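You operate a simulated robot arm through the tools that you are given. There is no shell and no other tool. Be economical: measure what you need, move in short steps, check, and stop when the job is done.

Carry out the task below with a simulated robot arm. There is one attempt and no reset: what you move stays moved.

TASK
Set the roughness meter on the sample block, then put the block back.
Fine: run the meter on it, press SET, and swing the arm out again.
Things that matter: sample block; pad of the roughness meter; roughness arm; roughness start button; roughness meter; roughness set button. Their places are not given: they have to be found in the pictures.

It is judged by the outcome, as a careful person would: the job done as asked, and still so three seconds after it is handed in. It fails if anything else is knocked over, pushed out of place, dropped, spilled or broken.

THE ROBOT
A 7-joint arm with a two-finger parallel gripper, fixed in place. Base frame: the origin is at the foot of the arm, x ahead of it, y to its left, z up. Lengths are in m, angles in rad, forces in N, time in s.
With the tool pointing down near the work surface it reaches from about 0.24 to 0.68 m from the base axis. Its first joint turns from -1.152 to 1.152 rad. Payload 2.4 kg.
Tool frame: the origin (TCP) lies between the finger pads and is the grasp point; the fingertips stand 0.03 m ahead of it; z points along the fingers, y is the line along which they close. The gripper opens to 0.094 m. The fingers are 0.028 m wide and 0.01 m thick; the gripper's body (0.05 by 0.096 m) begins 0.055 m behind the TCP.
Orientation is that of the tool frame in the base frame, as [roll, pitch, yaw] about the fixed x, y, z axes, in that order (R = Rz(yaw) Ry(pitch) Rx(roll)). With the fingers straight down and closing along the base's y, the tool's x points along the base's -x, its y along +y and its z along -z.

THE INTERFACE
- The arm moves only by the tool jog_arm. Its argument "steps" is one flat list of numbers, 7 for each row, row after row: the shift along the tool's x, y, z in units of 50 mm (1.0 is 50 mm), then the turn, a rotation vector about the tool's x, y, z in units of 6 degrees (1.0 is 6 degrees), then the gripper command, from -1 (fully open) to 1 (shut), values between in proportion. In form: [tx, ty, tz, wx, wy, wz, hand, tx, ty, tz, wx, wy, wz, hand, ...]. A call has 1 to 8 rows; each row shifts and turns the commanded pose from where the row before left it, along the tool's axes as they then stand. A call with a number of a shift or a turn outside -1 to 1 is refused whole. A row lasts 0.2 s, in which the tool goes at most 0.05 m and 0.15 rad; a call with a longer step from one row to the next is refused whole, and so is a gripper value outside its range. A pose out of reach is approached as far as the arm can. The call stops where the force on the tool passes 40 N (or 10 N more than at its start, if that is more) or the arm is blocked; 0.2 s more then pass. The fingers move at their own pace (about 0.153 m/s each) and stop on an object; they squeeze with about 44 N. The grip force told is the motor's: it shows also when the fingers shut on nothing. Time passes only in rows, and 0.2 s behind the last, so rows that do not move let the fingers close. It gives the time, the measured TCP pose, the force on the tool (base axes), the opening and the grip force at its end, in the units of the frame above (readings bear some noise), and new pictures: "show" is both (left out), scene, wrist or none.
- Cameras (640 x 400 px; columns grow to the right, rows downward): "scene" is fixed at [0.0605, 0.4707, 1.4482]; the picture's right is [-0.69, -0.73, 0.00], its down [-0.31, 0.29, -0.91] and it looks along [0.66, -0.62, -0.42] (base axes); focal length 338 px, centre (320, 200). "wrist" rides on the gripper at [-0.037, 0, -0.058] in the tool frame; the picture's right is [0.00, -1.00, 0.00], its down [0.97, 0.00, -0.24] and it looks along [0.24, 0.00, 0.97] (tool axes); focal length 218 px, centre (320, 200).
- locate(camera, pixels): for up to 12 pixels [column, row] of the newest picture of that camera ("zoom" is the newest enlarged one), the place [x, y, z] in the base frame of the surface seen there, good to about 0.003 m, but the place of the scene camera against the robot may be out by one fixed shift of up to 0.025 m in any direction. No time passes.
- enlarge(camera, box): a new picture of the part [left, top, right, bottom] of that camera's present view, enlarged. No time passes.
- sign_off(): hands the job in; it is judged then, once.

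Work in short steps. Measure before you move; look again where a grasp or a placing could have gone wrong, and mend it. You have 80 turns and 120 pictures in all, those below and enlarged ones among them. Open the gripper and draw the arm clear of the work before you hand the job in, unless the task says otherwise; then end with one line.

The tools are called after "Call:" as name(argument=value, ...) on one line, values as JSON. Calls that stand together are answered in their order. jog_arm: Moves the arm, as the interface text tells. Its arguments: {"type":"object","properties":{"steps":{"type":"array","items":{"type":"number"}},"show":{"type":"string","enum":["both","scene","wrist","none"]}},"required":["steps"]} The other tools are called the same way: locate (camera, pixels) gives the place of the surface under pixels of a picture; enlarge (camera, box) takes an enlarged picture of a part of a camera's view; sign_off () hands the job in.

At the start:

```text
t: 0.0
eef_pos: [0.3572, -0.0519, 1.2146]
ee_rot: [-3.14, 0.0, 3.142]
contact_force: [0.7, -0.7, -0.3]
width: 0.0942
gripper_force: 0.1
```

scene: 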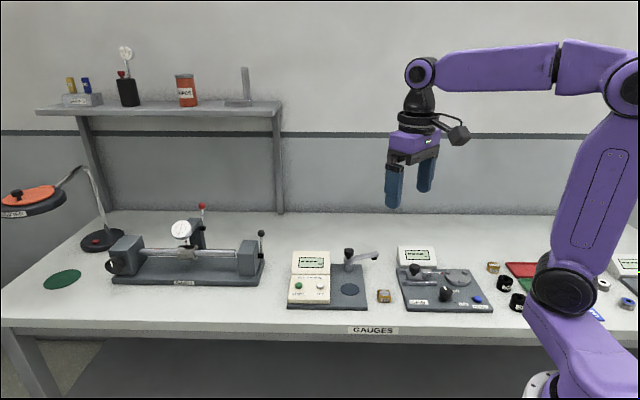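
wrist: 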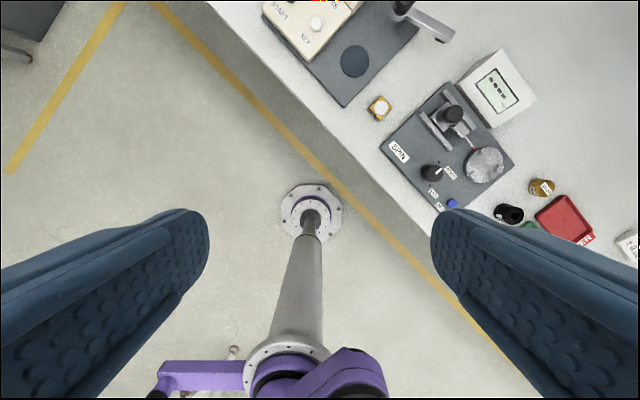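

The meter with START/SET seems to sit near scene (325,280), with a small block at (384,296). I'll enlarge both views.

Call:
enlarge(camera="scene", box=[270, 230, 430, 330])

Call:
enlarge(camera="scene", box=[390, 230, 550, 330])

Call:
enlarge(camera="wrist", box=[250, 0, 470, 138])

Call:
locate(camera="wrist", pixels=[[379, 105], [354, 61], [316, 23], [405, 5], [440, 36], [343, 104], [300, 55], [485, 165], [510, 160]])

```text
4.00 times, centred on (350, 280) of scene
```

zoom: 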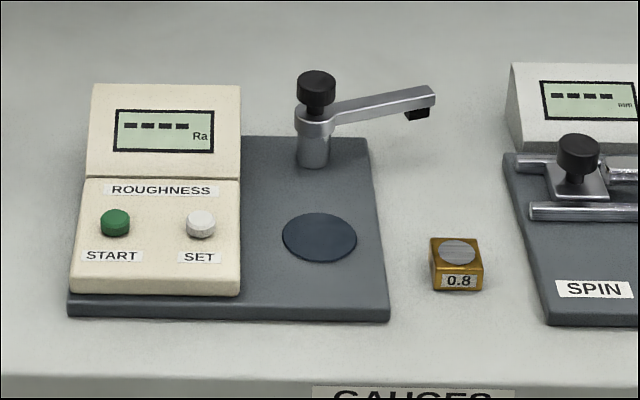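

```text
4.00 times, centred on (470, 280) of scene
```

zoom: 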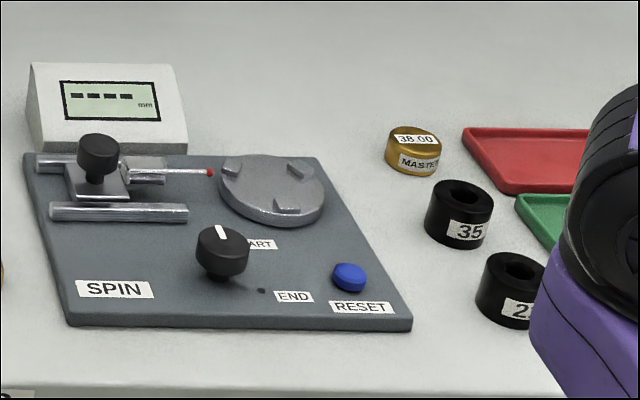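

```text
2.90 times, centred on (360, 69) of wrist
```

zoom: 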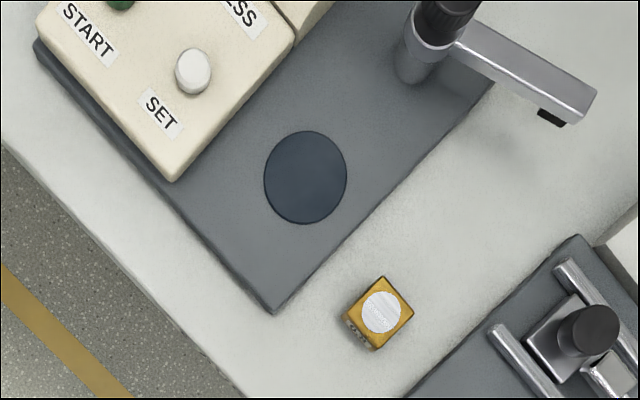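

```text
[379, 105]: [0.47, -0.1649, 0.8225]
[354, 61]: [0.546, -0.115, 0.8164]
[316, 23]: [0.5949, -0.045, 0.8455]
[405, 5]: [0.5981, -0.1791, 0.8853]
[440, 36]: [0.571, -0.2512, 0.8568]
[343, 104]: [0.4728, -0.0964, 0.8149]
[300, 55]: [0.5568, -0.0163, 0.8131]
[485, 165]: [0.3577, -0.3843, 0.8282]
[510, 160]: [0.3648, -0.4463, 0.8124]
```

The block is about (0.470,-0.165), the pad about (0.546,-0.115). I'll move in above the block for a closer look.

Call:
jog_arm(steps=[-0.3, -0.38, 0.7, 0, 0, 0, -1, -0.3, -0.38, 0.7, 0, 0, 0, -1, -0.3, -0.38, 0.7, 0, 0, 0, -1, -0.3, -0.38, 0.7, 0, 0, 0, -1, -0.3, -0.38, 0.7, 0, 0, 0, -1, -0.3, -0.38, 0.7, 0, 0, 0, -1, 0, 0, 0, 0, 0, 0, -1])

```text
t: 1.6
eef_pos: [0.4487, -0.1654, 1.0053]
ee_rot: [3.141, 0.0, -3.141]
contact_force: [-0.4, -0.2, 0.9]
width: 0.0941
gripper_force: 0.0
```

scene: 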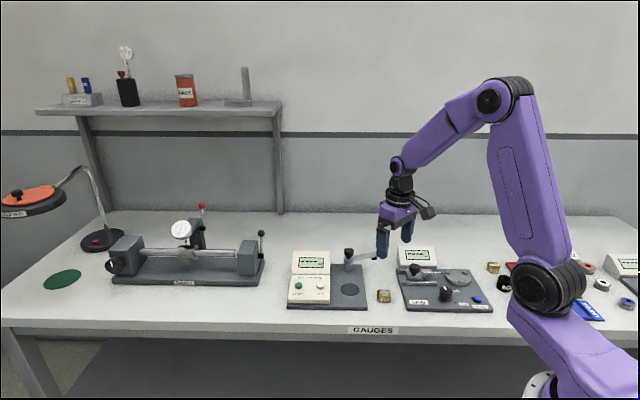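
wrist: 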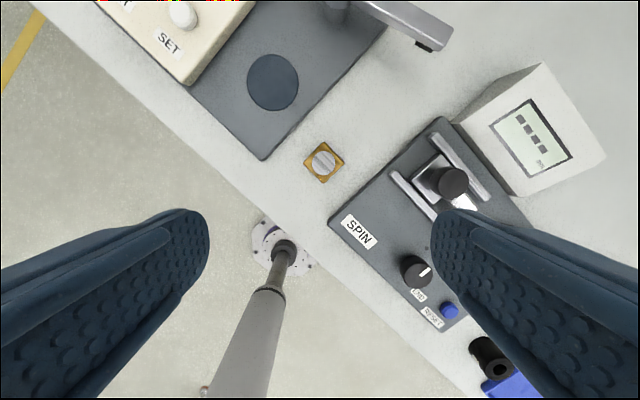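

Call:
enlarge(camera="wrist", box=[250, 120, 378, 200])

Call:
locate(camera="wrist", pixels=[[324, 163], [323, 143], [344, 156], [305, 162], [323, 180], [273, 82], [385, 30], [262, 158], [450, 28], [425, 44], [184, 15]])

```text
5.00 times, centred on (314, 160) of wrist
```

zoom: 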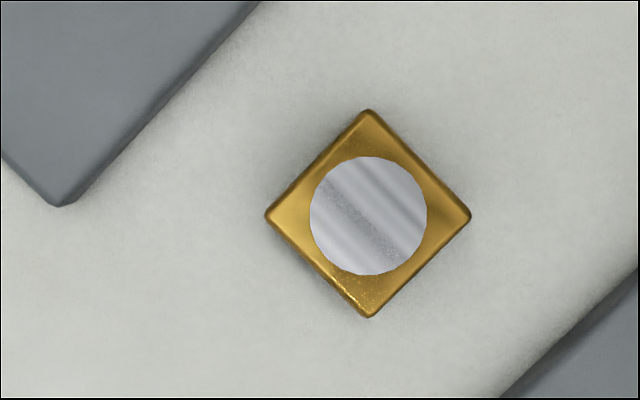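

```text
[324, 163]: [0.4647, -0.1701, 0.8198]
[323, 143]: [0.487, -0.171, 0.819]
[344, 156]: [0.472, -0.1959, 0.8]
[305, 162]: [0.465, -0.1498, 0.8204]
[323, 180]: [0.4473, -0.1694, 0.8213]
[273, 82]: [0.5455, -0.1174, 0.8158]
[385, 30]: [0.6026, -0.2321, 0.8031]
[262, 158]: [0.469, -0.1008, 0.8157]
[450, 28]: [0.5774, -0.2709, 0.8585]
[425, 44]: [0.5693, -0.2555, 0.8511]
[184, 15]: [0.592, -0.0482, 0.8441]
```

The block is 30 mm, turned 45°, centred at (0.465,-0.170), top z≈0.8205. I'll turn the tool 45° (closing along the base's (-1,1)) and descend part way.

Call:
jog_arm(steps=[0, 0, 0.19, 0, 0, -0.9375, -1, 0, 0, 0.19, 0, 0, -0.9375, -1, 0, 0, 0.19, 0, 0, -0.9375, -1, 0, 0, 0.19, 0, 0, -0.9375, -1, 0, 0, 0.19, 0, 0, -0.9375, -1, 0, 0, 0.19, 0, 0, -0.9375, -1, 0, 0, 0.19, 0, 0, -0.9375, -1, 0, 0, 0.19, 0, 0, -0.9375, -1], show="wrist")

```text
t: 3.4
eef_pos: [0.4472, -0.1641, 0.9283]
ee_rot: [3.141, -0.001, -2.355]
contact_force: [0.0, 0.1, 0.4]
width: 0.094
gripper_force: 0.0
```

wrist: 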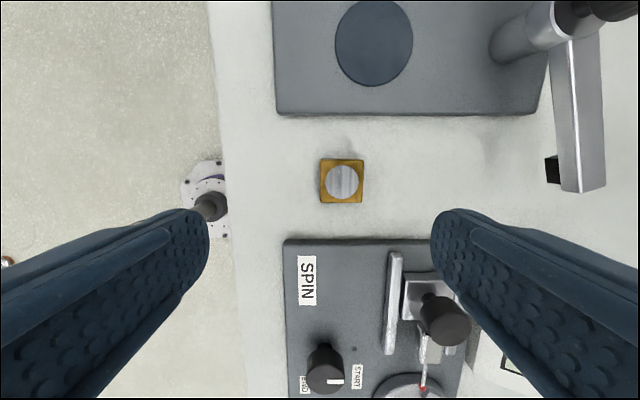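

Call:
locate(camera="wrist", pixels=[[342, 181], [321, 160], [363, 160], [374, 42], [556, 170], [605, 188], [562, 190], [552, 20], [337, 42], [412, 42], [374, 85]])

Call:
enlarge(camera="wrist", box=[448, 0, 640, 200])

```text
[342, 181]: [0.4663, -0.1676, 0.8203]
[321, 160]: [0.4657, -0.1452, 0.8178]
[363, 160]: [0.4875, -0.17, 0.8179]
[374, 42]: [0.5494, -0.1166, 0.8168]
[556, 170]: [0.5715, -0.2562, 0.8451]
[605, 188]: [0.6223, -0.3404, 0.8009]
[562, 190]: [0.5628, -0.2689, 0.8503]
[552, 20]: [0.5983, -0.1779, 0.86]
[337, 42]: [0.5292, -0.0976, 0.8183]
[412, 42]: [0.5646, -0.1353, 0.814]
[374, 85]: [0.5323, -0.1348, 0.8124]
```

```text
2.00 times, centred on (544, 100) of wrist
```

zoom: 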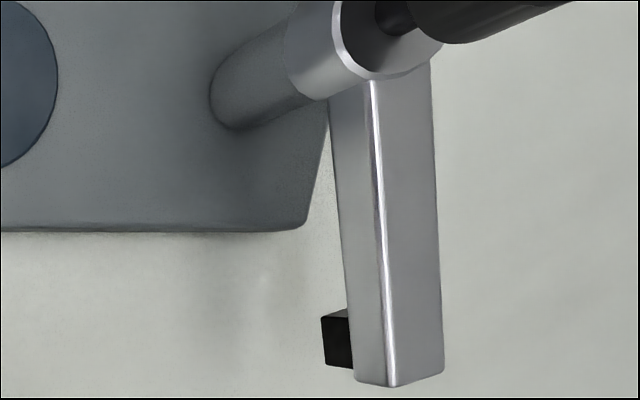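

Block centre (0.466,-0.169); I shift (-9.8,-16.8 mm in tool x,y), descend to z≈0.834, and close.

Call:
jog_arm(steps=[-0.197, -0.335, 0, 0, 0, 0, -0.4, 0, 0, 0.5, 0, 0, 0, -0.4, 0, 0, 0.5, 0, 0, 0, -0.4, 0, 0, 0.45, 0, 0, 0, -0.4, 0, 0, 0.43, 0, 0, 0, -0.4, 0, 0, 0, 0, 0, 0, -0.4], show="both")

```text
t: 4.8
eef_pos: [0.4673, -0.1711, 0.834]
ee_rot: [-3.14, 0.001, -2.357]
contact_force: [-0.1, 0.8, -0.8]
width: 0.0658
gripper_force: 0.0
```

scene: 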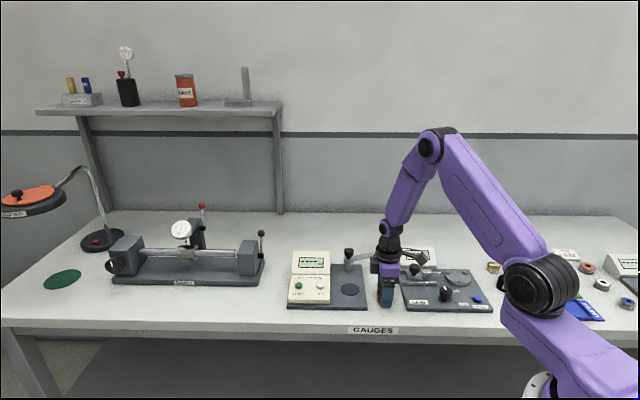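
wrist: 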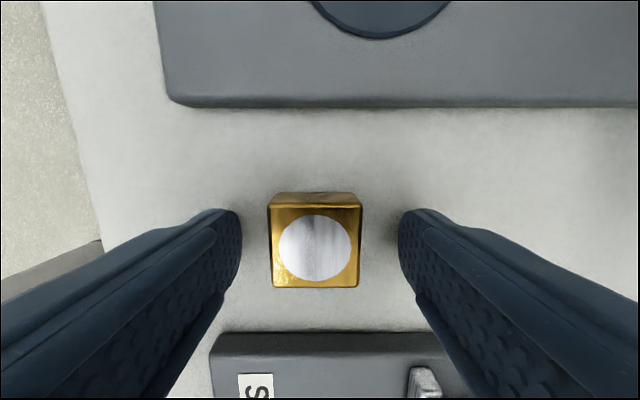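

Block is between the fingers (col 315). Close and lift 6 cm.

Call:
jog_arm(steps=[0, 0, 0, 0, 0, 0, 1, 0, 0, 0, 0, 0, 0, 1, 0, 0, 0, 0, 0, 0, 1, 0, 0, -0.4, 0, 0, 0, 1, 0, 0, -0.4, 0, 0, 0, 1, 0, 0, -0.4, 0, 0, 0, 1, 0, 0, 0, 0, 0, 0, 1], show="wrist")

```text
t: 6.4
eef_pos: [0.468, -0.1715, 0.8968]
ee_rot: [3.14, 0.001, -2.355]
contact_force: [0.3, -0.8, -1.4]
width: 0.0334
gripper_force: 44.6
```

wrist: 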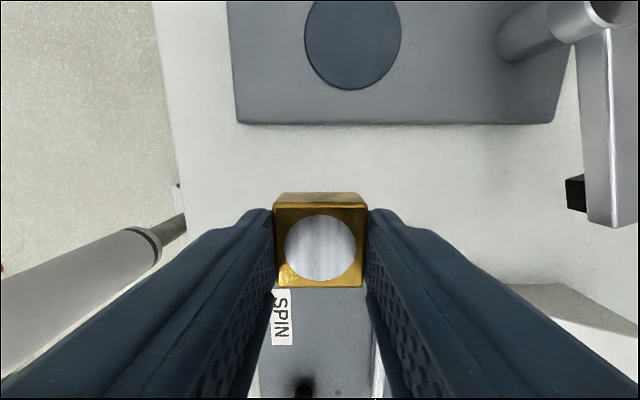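

Held (width 33 mm). Measure the pad and the arm tip from here.

Call:
locate(camera="wrist", pixels=[[353, 38], [305, 38], [401, 38], [353, 89], [575, 190], [615, 223], [245, 110], [353, 15], [320, 248]])

```text
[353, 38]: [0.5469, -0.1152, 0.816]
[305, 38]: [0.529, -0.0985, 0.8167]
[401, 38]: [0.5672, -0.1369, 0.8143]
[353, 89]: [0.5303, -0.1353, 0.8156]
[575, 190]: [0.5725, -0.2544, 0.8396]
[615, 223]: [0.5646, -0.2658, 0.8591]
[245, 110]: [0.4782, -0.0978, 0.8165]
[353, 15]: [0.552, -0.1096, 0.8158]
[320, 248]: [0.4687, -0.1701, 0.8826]
```

Pad centre ≈ (0.5475,-0.117), z 0.816. Carry the block over it (tool x -93 mm, y -18 mm) and look.

Call:
jog_arm(steps=[-0.62, -0.12, 0, 0, 0, 0, 1, -0.62, -0.12, 0, 0, 0, 0, 1, -0.62, -0.12, 0, 0, 0, 0, 1, 0, 0, 0.4, 0, 0, 0, 1, 0, 0, 0, 0, 0, 0, 1])

```text
t: 7.6
eef_pos: [0.5449, -0.1191, 0.8739]
ee_rot: [-3.141, -0.001, -2.358]
contact_force: [-0.6, 0.0, -2.2]
width: 0.0334
gripper_force: 44.0
```

scene: 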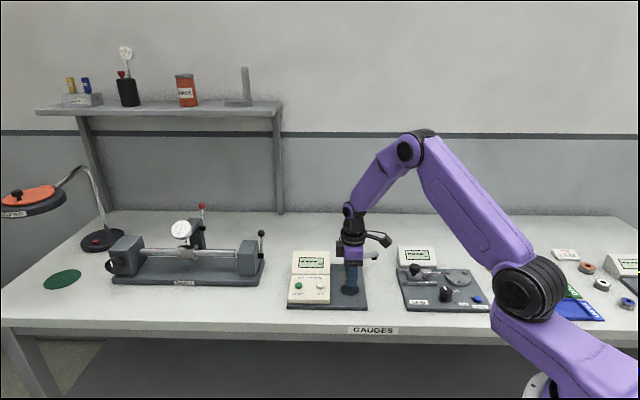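
wrist: 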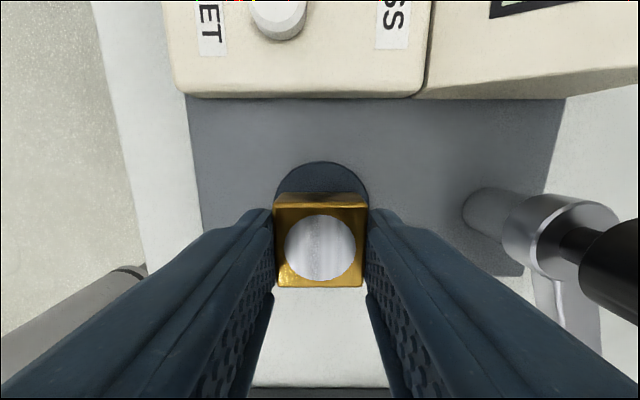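

Block centred over the pad (pad arc cols 275–370). Lower to z≈0.851.

Call:
jog_arm(steps=[0, 0, 0.2, 0, 0, 0, 1, 0, 0, 0.2, 0, 0, 0, 1, 0, 0, 0.05, 0, 0, 0, 1, 0, 0, 0, 0, 0, 0, 1], show="wrist")

```text
t: 8.6
eef_pos: [0.5459, -0.1176, 0.8511]
ee_rot: [3.141, -0.001, -2.356]
contact_force: [-0.5, -0.1, -2.0]
width: 0.0334
gripper_force: 44.4
```

wrist: 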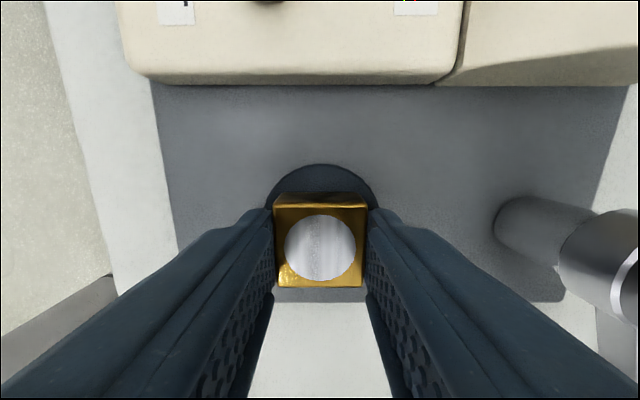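

No contact yet; lower 1 mm at a time, until force shows.

Call:
jog_arm(steps=[0, 0, 0.02, 0, 0, 0, 1, 0, 0, 0, 0, 0, 0, 1], show="none")

Call:
jog_arm(steps=[0, 0, 0.02, 0, 0, 0, 1, 0, 0, 0, 0, 0, 0, 1], show="none")

```text
t: 9.2
eef_pos: [0.5453, -0.1179, 0.8506]
ee_rot: [3.141, -0.001, -2.356]
contact_force: [0.6, 0.8, -2.6]
width: 0.0332
gripper_force: 44.3
```

```text
t: 9.8
eef_pos: [0.5454, -0.1177, 0.8496]
ee_rot: [3.142, 0.0, -2.356]
contact_force: [-0.6, -0.1, -1.5]
width: 0.0334
gripper_force: 43.6
```

Call:
jog_arm(steps=[0, 0, 0.02, 0, 0, 0, 1, 0, 0, 0, 0, 0, 0, 1], show="none")

Call:
jog_arm(steps=[0, 0, 0.02, 0, 0, 0, 1, 0, 0, 0, 0, 0, 0, 1], show="none")

```text
t: 10.4
eef_pos: [0.5441, -0.1178, 0.849]
ee_rot: [-3.141, -0.002, -2.358]
contact_force: [0.6, -0.1, -2.1]
width: 0.0333
gripper_force: 44.2
```

```text
t: 11.0
eef_pos: [0.5445, -0.1188, 0.8484]
ee_rot: [-3.141, 0.0, -2.357]
contact_force: [0.4, 0.4, 2.3]
width: 0.0332
gripper_force: 44.0
```

Contact (force rose). Release and lift straight up.

Call:
jog_arm(steps=[0, 0, 0, 0, 0, 0, -0.4, 0, 0, 0, 0, 0, 0, -0.4, 0, 0, -0.5, 0, 0, 0, -0.4, 0, 0, -0.8, 0, 0, 0, -0.4, 0, 0, -0.8, 0, 0, 0, -0.4, 0, 0, 0, 0, 0, 0, -0.4])

```text
t: 12.4
eef_pos: [0.5447, -0.1172, 0.9535]
ee_rot: [-3.141, 0.001, -2.357]
contact_force: [-0.3, 0.0, -1.1]
width: 0.0656
gripper_force: 0.0
```

scene: 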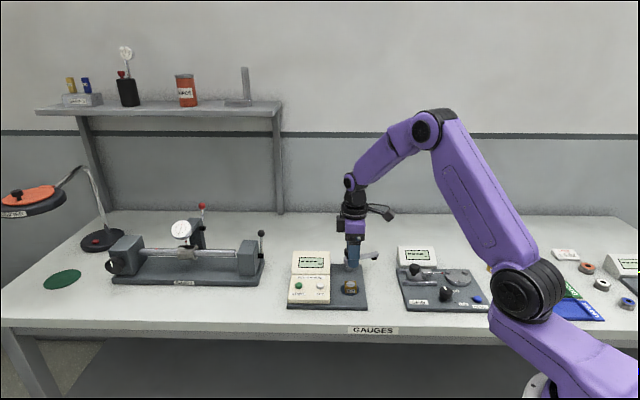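
wrist: 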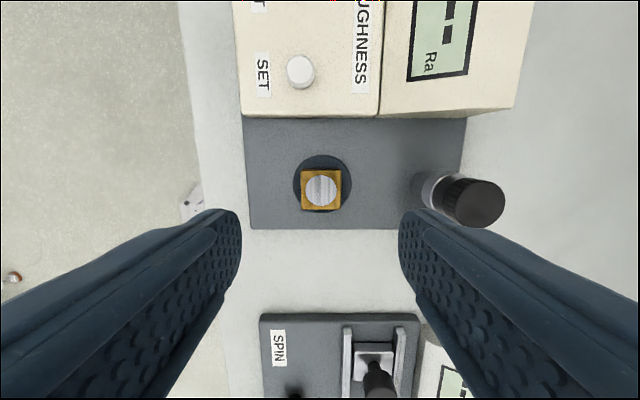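

The block sits centred on the pad. Now measure pivot, knob and box before pushing the arm; close fingers and lift for a full view.

Call:
jog_arm(steps=[0.2, -0.9, -0.3, 0, 0, 0, 1, 0.2, -0.9, -0.3, 0, 0, 0, 1, 0, 0, 0, 0, 0, 0, 1], show="wrist")

```text
t: 13.2
eef_pos: [0.5932, -0.1933, 0.9822]
ee_rot: [3.141, 0.0, -2.357]
contact_force: [-0.1, 0.0, 0.1]
width: 0.0003
gripper_force: 33.1
```

wrist: 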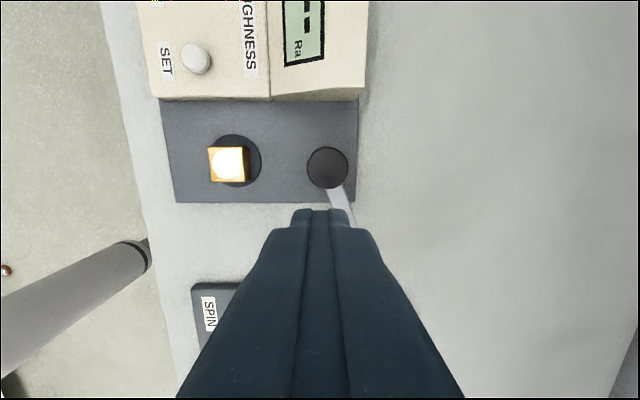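

Call:
locate(camera="wrist", pixels=[[327, 167], [308, 167], [346, 167], [340, 210], [333, 195], [349, 205], [228, 164], [200, 97], [260, 97], [196, 58], [320, 90]])

Call:
jog_arm(steps=[0.8, -0.5, 0, 0, 0, 0, 1, 0.8, -0.5, 0, 0, 0, 0, 1, 0, 0, 0, 0, 0, 0, 1], show="wrist")

```text
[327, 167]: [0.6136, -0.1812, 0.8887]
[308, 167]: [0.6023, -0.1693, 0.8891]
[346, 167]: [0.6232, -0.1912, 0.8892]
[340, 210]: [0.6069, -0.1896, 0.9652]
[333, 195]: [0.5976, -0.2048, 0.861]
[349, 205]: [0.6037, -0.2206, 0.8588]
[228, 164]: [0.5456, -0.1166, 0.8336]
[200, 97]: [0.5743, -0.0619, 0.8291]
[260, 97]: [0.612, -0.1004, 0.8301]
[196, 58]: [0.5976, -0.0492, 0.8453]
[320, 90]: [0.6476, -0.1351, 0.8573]
```

```text
t: 14.0
eef_pos: [0.5728, -0.2863, 0.9823]
ee_rot: [3.141, 0.0, -2.357]
contact_force: [0.2, 0.2, -0.1]
width: 0.0
gripper_force: 33.3
```

wrist: 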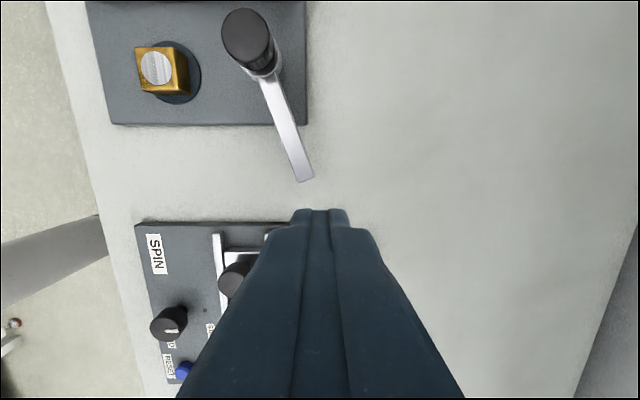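

Call:
locate(camera="wrist", pixels=[[305, 175], [298, 178], [311, 175], [285, 120], [292, 140], [283, 145], [245, 32]])

Call:
enlarge(camera="wrist", box=[200, 0, 360, 200])

```text
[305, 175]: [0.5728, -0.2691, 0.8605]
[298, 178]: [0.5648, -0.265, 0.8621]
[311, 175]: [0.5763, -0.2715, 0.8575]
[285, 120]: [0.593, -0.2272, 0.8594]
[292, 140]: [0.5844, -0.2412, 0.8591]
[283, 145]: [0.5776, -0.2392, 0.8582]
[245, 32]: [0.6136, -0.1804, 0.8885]
```

```text
2.00 times, centred on (280, 100) of wrist
```

zoom: 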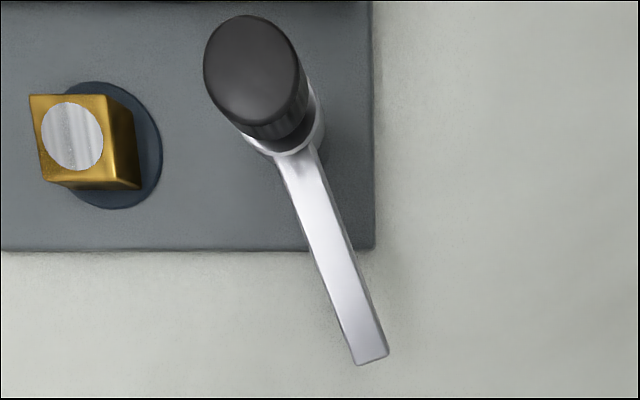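

Pivot ≈(0.613,-0.181), arm tip ≈(0.571,-0.269), arm top z 0.859. I go down with closed fingers on the arm's outer side, tips at z≈0.844.

Call:
jog_arm(steps=[-0.886, -0.24, 0, 0, 0, 0, 1, 0, 0, 0.6, 0, 0, 0, 1, 0, 0, 0.6, 0, 0, 0, 1, 0, 0, 0.6, 0, 0, 0, 1, 0, 0, 0.36, 0, 0, 0, 1, 0, 0, 0, 0, 0, 0, 1])

```text
t: 15.4
eef_pos: [0.614, -0.2645, 0.8747]
ee_rot: [-3.141, 0.0, -2.357]
contact_force: [0.2, 0.1, 0.1]
width: 0.0003
gripper_force: 33.7
```

scene: 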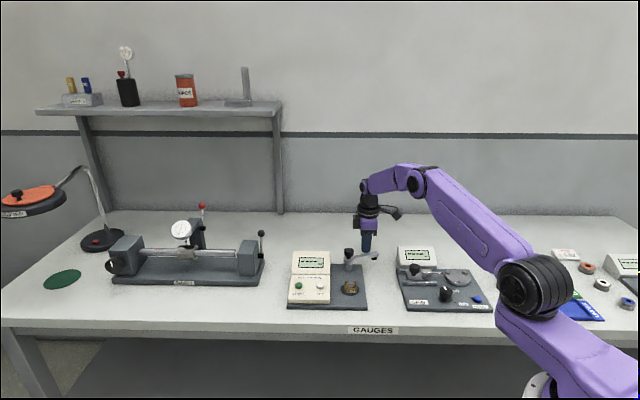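
wrist: 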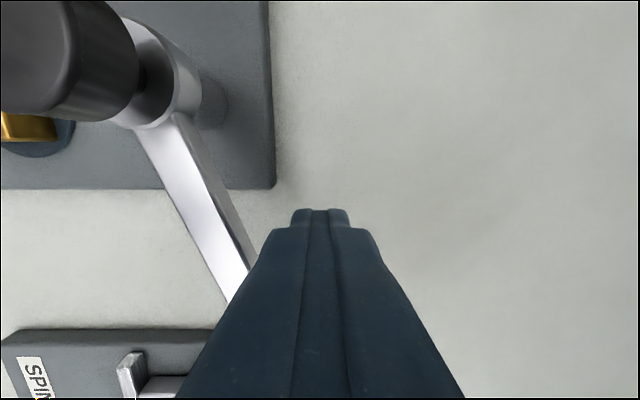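

Clear of the arm. Push it in an arc about the pivot, to about φ=40°.

Call:
jog_arm(steps=[0.104, 0.316, 0, 0, 0, 0, 1, 0.11, 0.28, 0, 0, 0, 0, 1, 0.11, 0.28, 0, 0, 0, 0, 1, 0.02, 0.23, 0, 0, 0, 0, 1, 0.02, 0.23, 0, 0, 0, 0, 1, -0.05, 0.24, 0, 0, 0, 0, 1, -0.05, 0.24, 0, 0, 0, 0, 1])

```text
t: 17.0
eef_pos: [0.539, -0.2092, 0.8742]
ee_rot: [3.141, 0.0, -2.357]
contact_force: [-0.7, 0.6, 0.4]
width: 0.0
gripper_force: 32.9
```

scene: 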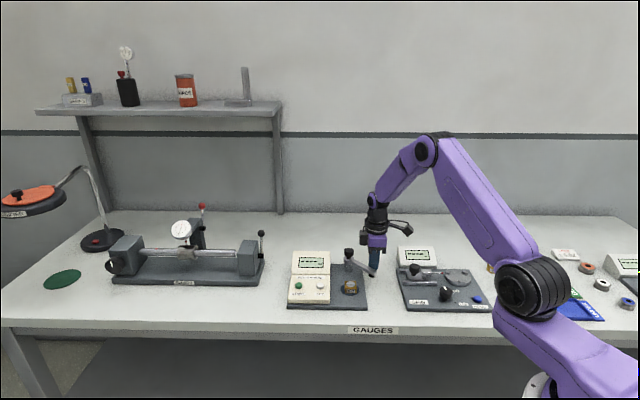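
wrist: 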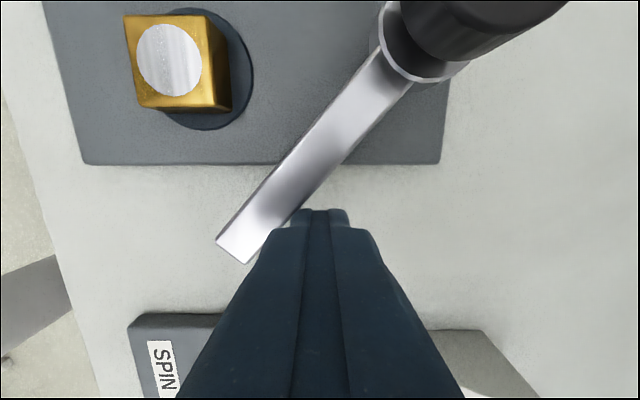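

The arm follows. Continue to about φ=78°.

Call:
jog_arm(steps=[-0.152, 0.211, 0, 0, 0, 0, 1, -0.152, 0.211, 0, 0, 0, 0, 1, -0.22, 0.16, 0, 0, 0, 0, 1, -0.22, 0.16, 0, 0, 0, 0, 1, 0, 0, 0, 0, 0, 0, 1])

```text
t: 18.2
eef_pos: [0.5396, -0.1571, 0.8737]
ee_rot: [-3.141, 0.0, -2.359]
contact_force: [0.0, 0.4, -0.1]
width: 0.0
gripper_force: 32.9
```

scene: 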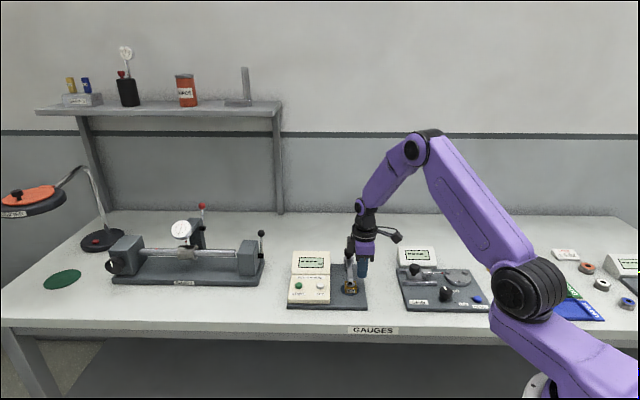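
wrist: 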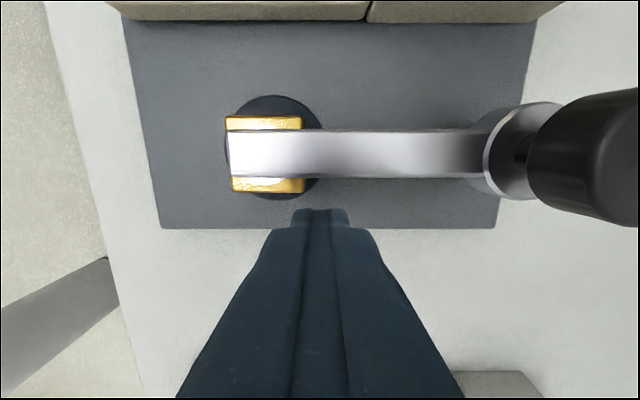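

The arm appears to have snapped over the block (horizontal at row 155). Retreat up and check the display.

Call:
jog_arm(steps=[0.3, 0, -0.2, 0, 0, 0, 1, 0, 0, -0.8, 0, 0, 0, 1, 0, 0, -0.8, 0, 0, 0, 1, 0, 0, -0.2, 0, 0, 0, 1, 0, 0, 0, 0, 0, 0, 1], show="wrist")

Call:
enlarge(camera="scene", box=[270, 230, 430, 330])

```text
t: 19.4
eef_pos: [0.5294, -0.1673, 0.9745]
ee_rot: [-3.141, 0.001, -2.357]
contact_force: [-0.2, -0.9, 0.3]
width: 0.0
gripper_force: 33.1
```

wrist: 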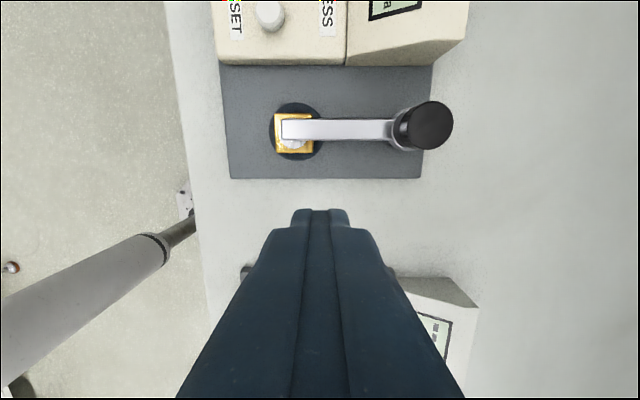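

```text
4.00 times, centred on (350, 280) of scene
```

zoom: 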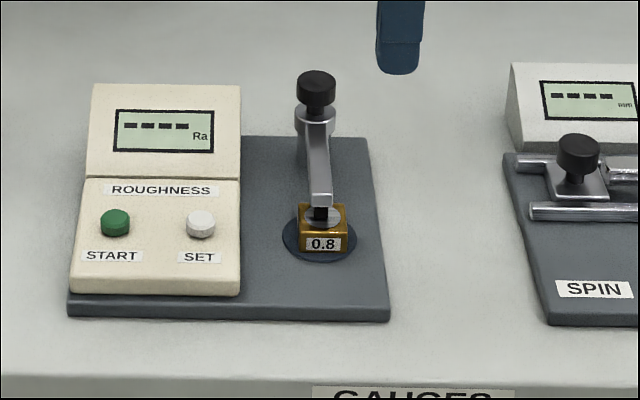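

Stylus rests on the block. Now move toward the buttons to locate START.

Call:
jog_arm(steps=[-0.5, 0.24, 0, 0, 0, 0, 1, -0.5, 0.24, 0, 0, 0, 0, 1, -0.5, 0.24, 0, 0, 0, 0, 1, -0.5, 0.24, 0, 0, 0, 0, 1, 0, 0, 0, 0, 0, 0, 1], show="wrist")

```text
t: 20.6
eef_pos: [0.5672, -0.0616, 0.9748]
ee_rot: [-3.142, 0.0, -2.357]
contact_force: [-0.1, -0.3, -0.2]
width: 0.0
gripper_force: 33.7
```

wrist: 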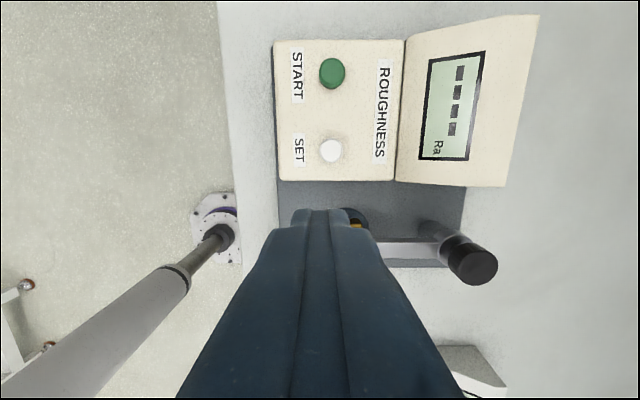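

Call:
locate(camera="wrist", pixels=[[332, 72], [330, 151], [322, 72], [341, 72], [332, 60], [360, 110], [310, 110], [440, 150]])

```text
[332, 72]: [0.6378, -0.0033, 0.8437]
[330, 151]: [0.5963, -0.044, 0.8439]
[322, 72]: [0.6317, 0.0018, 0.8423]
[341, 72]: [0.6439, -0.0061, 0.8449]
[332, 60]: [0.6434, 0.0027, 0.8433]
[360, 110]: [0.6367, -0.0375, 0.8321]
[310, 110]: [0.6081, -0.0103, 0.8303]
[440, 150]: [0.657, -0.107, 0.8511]
```

START top at (0.637,-0.003,0.844). Move above it and descend to tips ≈10 mm over it.

Call:
jog_arm(steps=[-0.6, -0.05, 0, 0, 0, 0, 1, -0.6, -0.05, 0, 0, 0, 0, 1, -0.6, -0.05, 0, 0, 0, 0, 1, 0, 0, 0.6, 0, 0, 0, 1, 0, 0, 0.6, 0, 0, 0, 1, 0, 0, 0.6, 0, 0, 0, 1, 0, 0, 0, 0, 0, 0, 1])

Call:
enlarge(camera="scene", box=[270, 230, 398, 310])

```text
t: 22.2
eef_pos: [0.6363, -0.0039, 0.8829]
ee_rot: [3.141, 0.0, -2.356]
contact_force: [0.1, -0.5, 0.7]
width: 0.0003
gripper_force: 32.9
```

scene: 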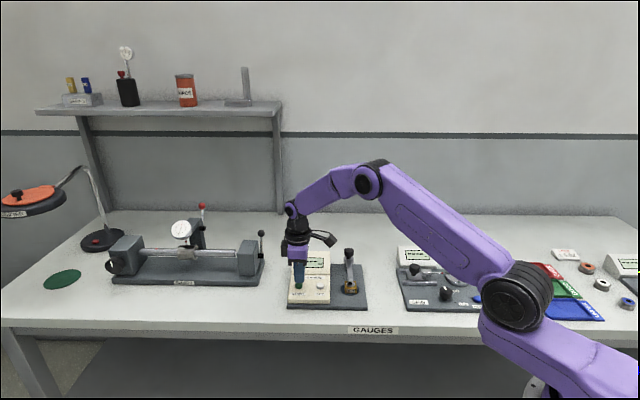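
wrist: 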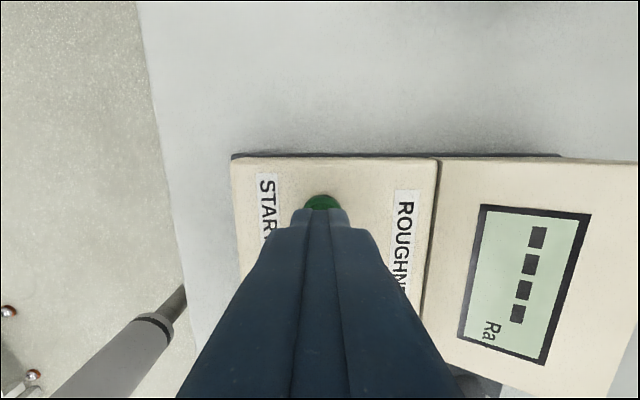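

```text
5.00 times, centred on (334, 270) of scene
```

zoom: 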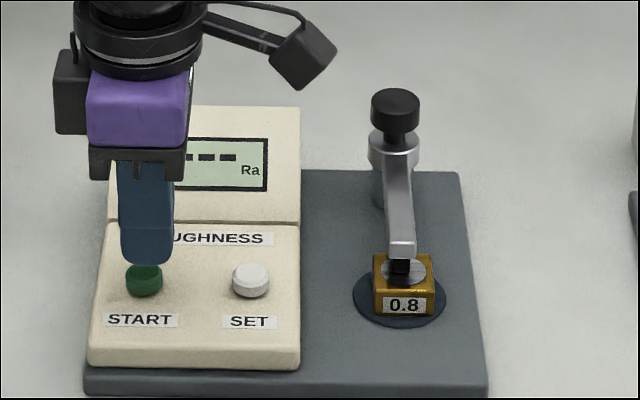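

Aligned over START. Press down in small steps.

Call:
jog_arm(steps=[0, 0, 0.1, 0, 0, 0, 1, 0, 0, 0.06, 0, 0, 0, 1, 0, 0, 0.04, 0, 0, 0, 1, 0, 0, 0.03, 0, 0, 0, 1, 0, 0, 0, 0, 0, 0, 1], show="wrist")

```text
t: 23.4
eef_pos: [0.6368, -0.0051, 0.8737]
ee_rot: [-3.141, 0.0, -2.357]
contact_force: [0.7, 0.0, -0.2]
width: 0.0
gripper_force: 32.8
```

wrist: 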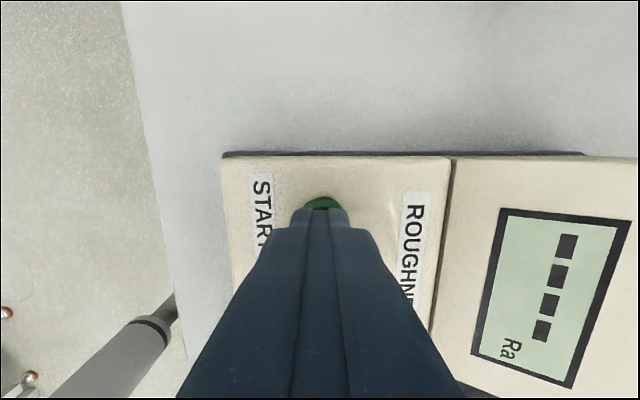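

Call:
jog_arm(steps=[0, 0, 0.04, 0, 0, 0, 1, 0, 0, 0.04, 0, 0, 0, 1, 0, 0, 0, 0, 0, 0, 1], show="wrist")

```text
t: 24.2
eef_pos: [0.6359, -0.0036, 0.8702]
ee_rot: [3.14, -0.001, -2.355]
contact_force: [1.3, -0.2, 1.8]
width: 0.0
gripper_force: 33.2
```

wrist: 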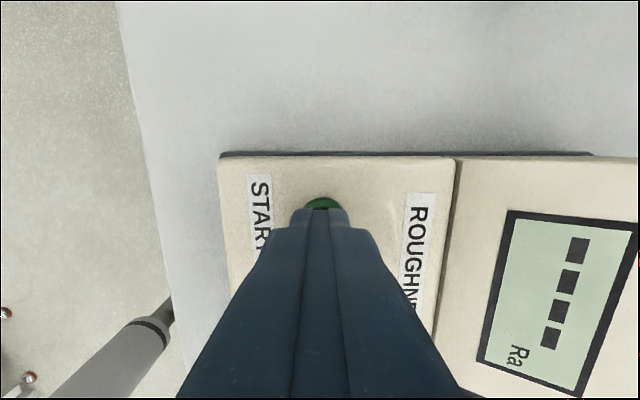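

Beginning contact (1.8 N). A little further.

Call:
jog_arm(steps=[0, 0, 0.04, 0, 0, 0, 1, 0, 0, 0.04, 0, 0, 0, 1, 0, 0, 0, 0, 0, 0, 1], show="wrist")

```text
t: 25.0
eef_pos: [0.6353, -0.0055, 0.8656]
ee_rot: [3.141, 0.001, -2.357]
contact_force: [-1.0, -1.7, 6.8]
width: 0.0
gripper_force: 32.6
```

wrist: 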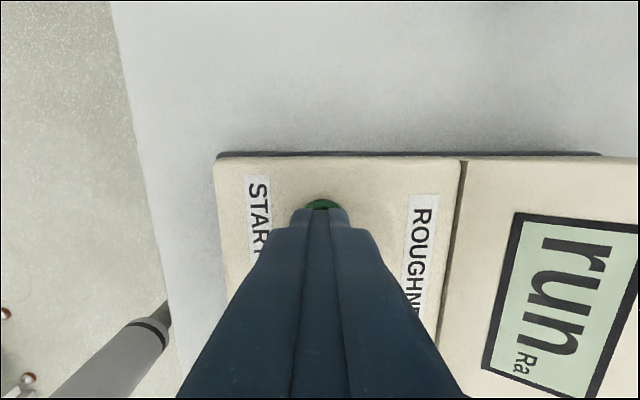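

Display reads "run". Lift, move over to SET and wait for a reading.

Call:
jog_arm(steps=[0, 0, -0.3, 0, 0, 0, 1, 0, 0, -0.3, 0, 0, 0, 1, 0.56, 0, 0, 0, 0, 0, 1, 0.57, 0, 0, 0, 0, 0, 1, 0, 0, 0, 0, 0, 0, 1, 0, 0, 0, 0, 0, 0, 1, 0, 0, 0, 0, 0, 0, 1], show="wrist")

```text
t: 26.6
eef_pos: [0.5952, -0.0436, 0.8953]
ee_rot: [-3.141, 0.0, -2.356]
contact_force: [-0.2, -0.1, -0.7]
width: 0.0001
gripper_force: 33.0
```

wrist: 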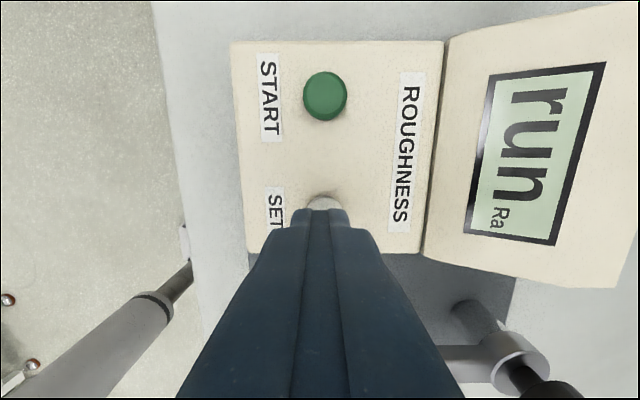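

Over SET (col 322); still "run". Wait with no motion.

Call:
jog_arm(steps=[0, 0, 0, 0, 0, 0, 1, 0, 0, 0, 0, 0, 0, 1, 0, 0, 0, 0, 0, 0, 1, 0, 0, 0, 0, 0, 0, 1, 0, 0, 0, 0, 0, 0, 1, 0, 0, 0, 0, 0, 0, 1, 0, 0, 0, 0, 0, 0, 1, 0, 0, 0, 0, 0, 0, 1], show="wrist")

```text
t: 28.4
eef_pos: [0.5955, -0.0444, 0.8952]
ee_rot: [3.14, 0.001, -2.357]
contact_force: [0.6, 0.4, 0.6]
width: 0.0
gripper_force: 33.0
```

wrist: 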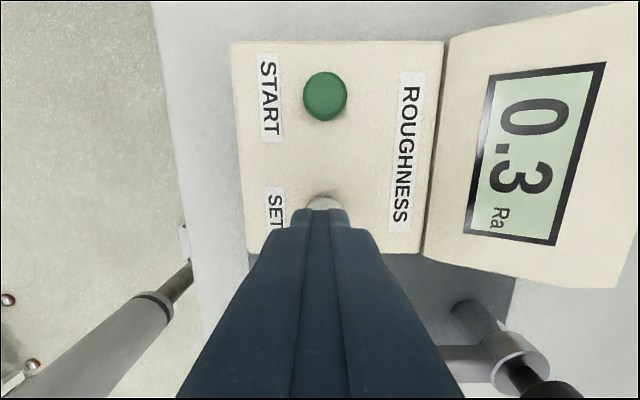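

Reading 0.3; check that it has settled while lowering near SET.

Call:
jog_arm(steps=[0, 0, 0.2, 0, 0, 0, 1, 0, 0, 0.2, 0, 0, 0, 1, 0, 0, 0, 0, 0, 0, 1, 0, 0, 0, 0, 0, 0, 1, 0, 0, 0, 0, 0, 0, 1], show="wrist")

```text
t: 29.6
eef_pos: [0.5946, -0.0448, 0.8753]
ee_rot: [3.14, 0.001, -2.356]
contact_force: [-0.6, -0.1, -0.5]
width: 0.0
gripper_force: 32.7
```

wrist: 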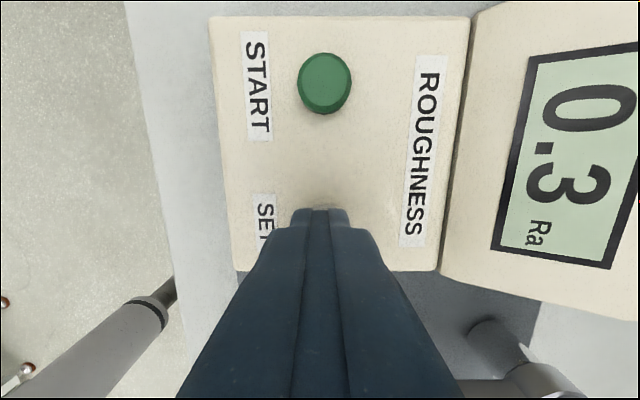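

Settled at 0.3. Press SET to z≈0.866.

Call:
jog_arm(steps=[-0.03, 0, 0.06, 0, 0, 0, 1, 0, 0, 0.06, 0, 0, 0, 1, 0, 0, 0.04, 0, 0, 0, 1, 0, 0, 0.03, 0, 0, 0, 1, 0, 0, 0, 0, 0, 0, 1], show="wrist")

```text
t: 30.8
eef_pos: [0.5961, -0.0443, 0.8659]
ee_rot: [-3.141, -0.001, -2.356]
contact_force: [-4.0, 3.2, 7.1]
width: 0.0001
gripper_force: 32.5
```

wrist: 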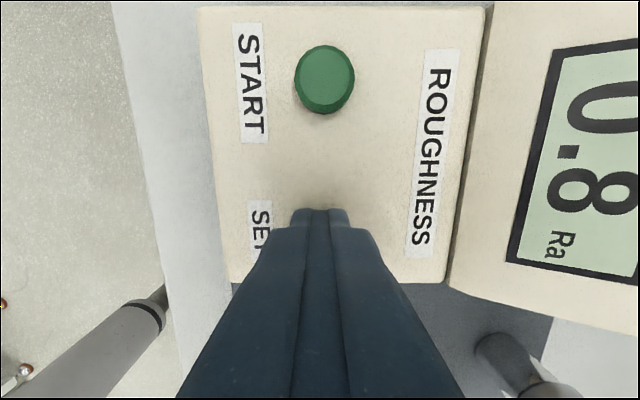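

Display now 0.8 — set. Lift, move to the box side of the arm, and descend there (gap between arm and box ≈5 cm).

Call:
jog_arm(steps=[0, 0, -0.4, 0, 0, 0, 1, 0, 0, -0.6, 0, 0, 0, 1, 0, 0, -0.4, 0, 0, 0, 1, 0.5, -0.46, 0, 0, 0, 0, 1, 0.5, -0.46, 0, 0, 0, 0, 1, 0, 0, 0.4, 0, 0, 0, 1, 0, 0, 0, 0, 0, 0, 1])

Call:
enlarge(camera="scene", box=[270, 230, 398, 310])

```text
t: 32.4
eef_pos: [0.593, -0.1127, 0.9162]
ee_rot: [3.141, -0.001, -2.357]
contact_force: [0.7, -0.2, 0.0]
width: 0.0
gripper_force: 33.2
```

scene: 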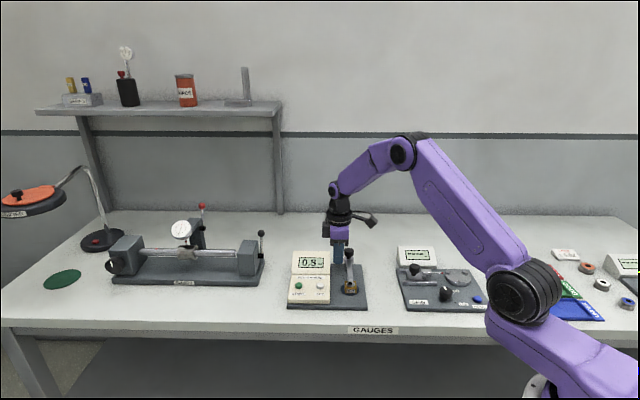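
wrist: 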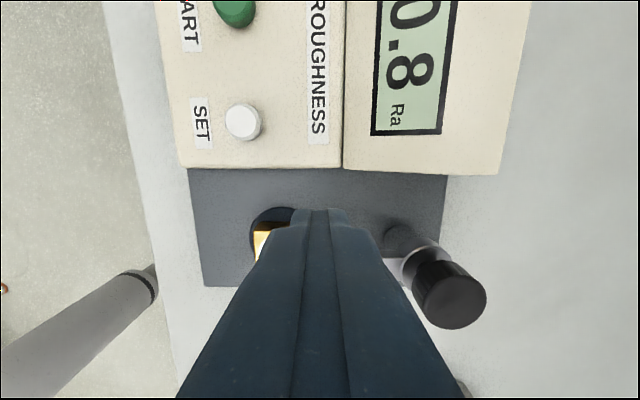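

```text
5.00 times, centred on (334, 270) of scene
```

zoom: 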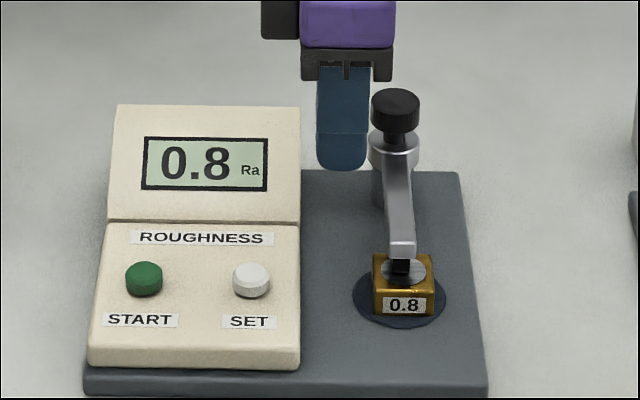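

Display 0.8 holds. Descend and push the arm out to φ≈50°.

Call:
jog_arm(steps=[0, 0, 0.42, 0, 0, 0, 1, 0, 0, 0.42, 0, 0, 0, 1, 0.137, 0.025, 0, 0, 0, 0, 1, 0.137, 0.025, 0, 0, 0, 0, 1, 0.21, 0.04, 0, 0, 0, 0, 1, 0.21, 0.04, 0, 0, 0, 0, 1, 0.23, -0.043, 0, 0, 0, 0, 1, 0.23, -0.043, 0, 0, 0, 0, 1])

Call:
enlarge(camera="scene", box=[270, 230, 398, 310])

```text
t: 34.2
eef_pos: [0.5513, -0.1501, 0.875]
ee_rot: [3.141, 0.001, -2.356]
contact_force: [-0.2, 0.4, -0.4]
width: 0.0002
gripper_force: 33.6
```

scene: 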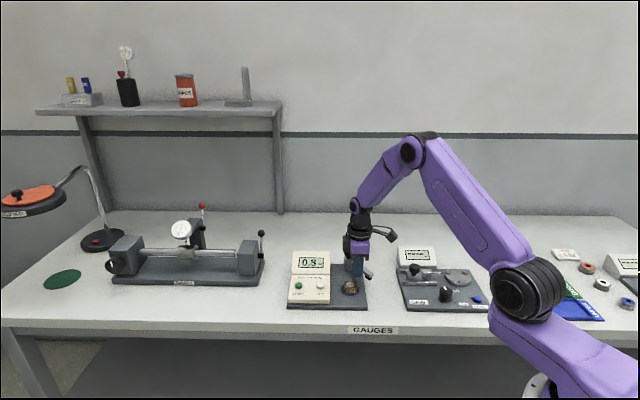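
wrist: 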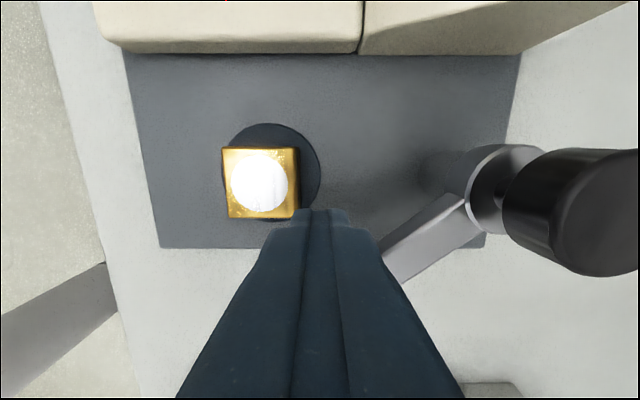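

```text
5.00 times, centred on (334, 270) of scene
```

zoom: 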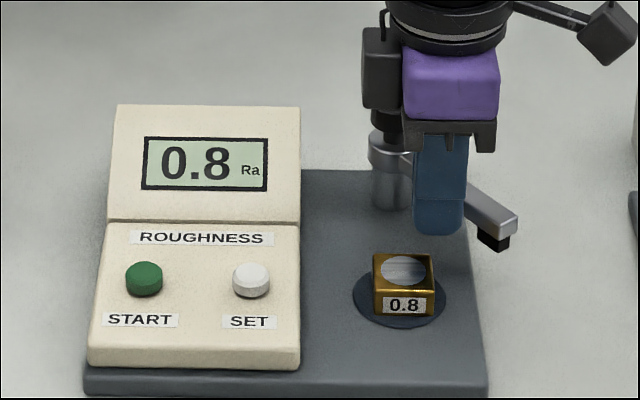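

Arm swings out, block undisturbed. Continue to its parked angle.

Call:
jog_arm(steps=[0.232, -0.142, 0, 0, 0, 0, 1, 0.232, -0.142, 0, 0, 0, 0, 1, 0.154, -0.22, 0, 0, 0, 0, 1, 0.154, -0.22, 0, 0, 0, 0, 1, 0.064, -0.226, 0, 0, 0, 0, 1, 0.064, -0.226, 0, 0, 0, 0, 1, 0.016, -0.188, 0, 0, 0, 0, 1])

Call:
enlarge(camera="scene", box=[270, 230, 430, 330])

```text
t: 35.8
eef_pos: [0.5656, -0.2319, 0.8738]
ee_rot: [3.139, -0.001, -2.354]
contact_force: [-1.6, 1.8, 2.7]
width: 0.0
gripper_force: 33.4
```

scene: 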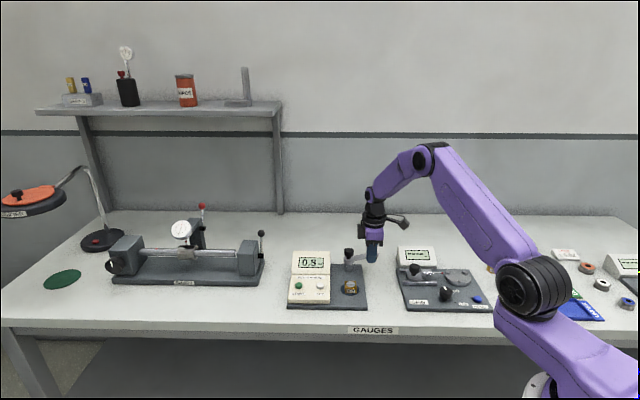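
wrist: 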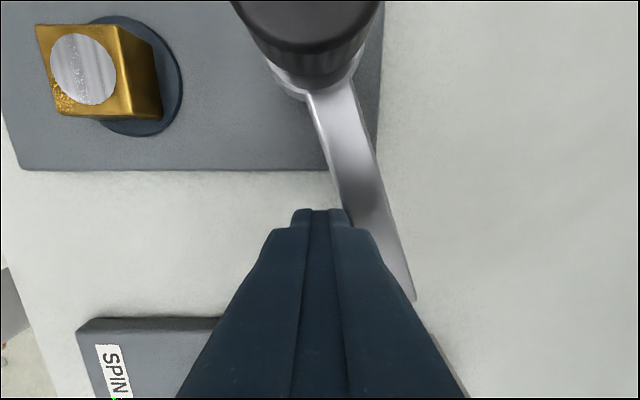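

```text
4.00 times, centred on (350, 280) of scene
```

zoom: 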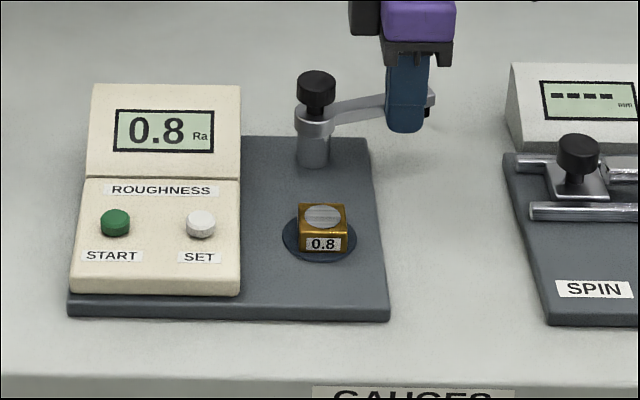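

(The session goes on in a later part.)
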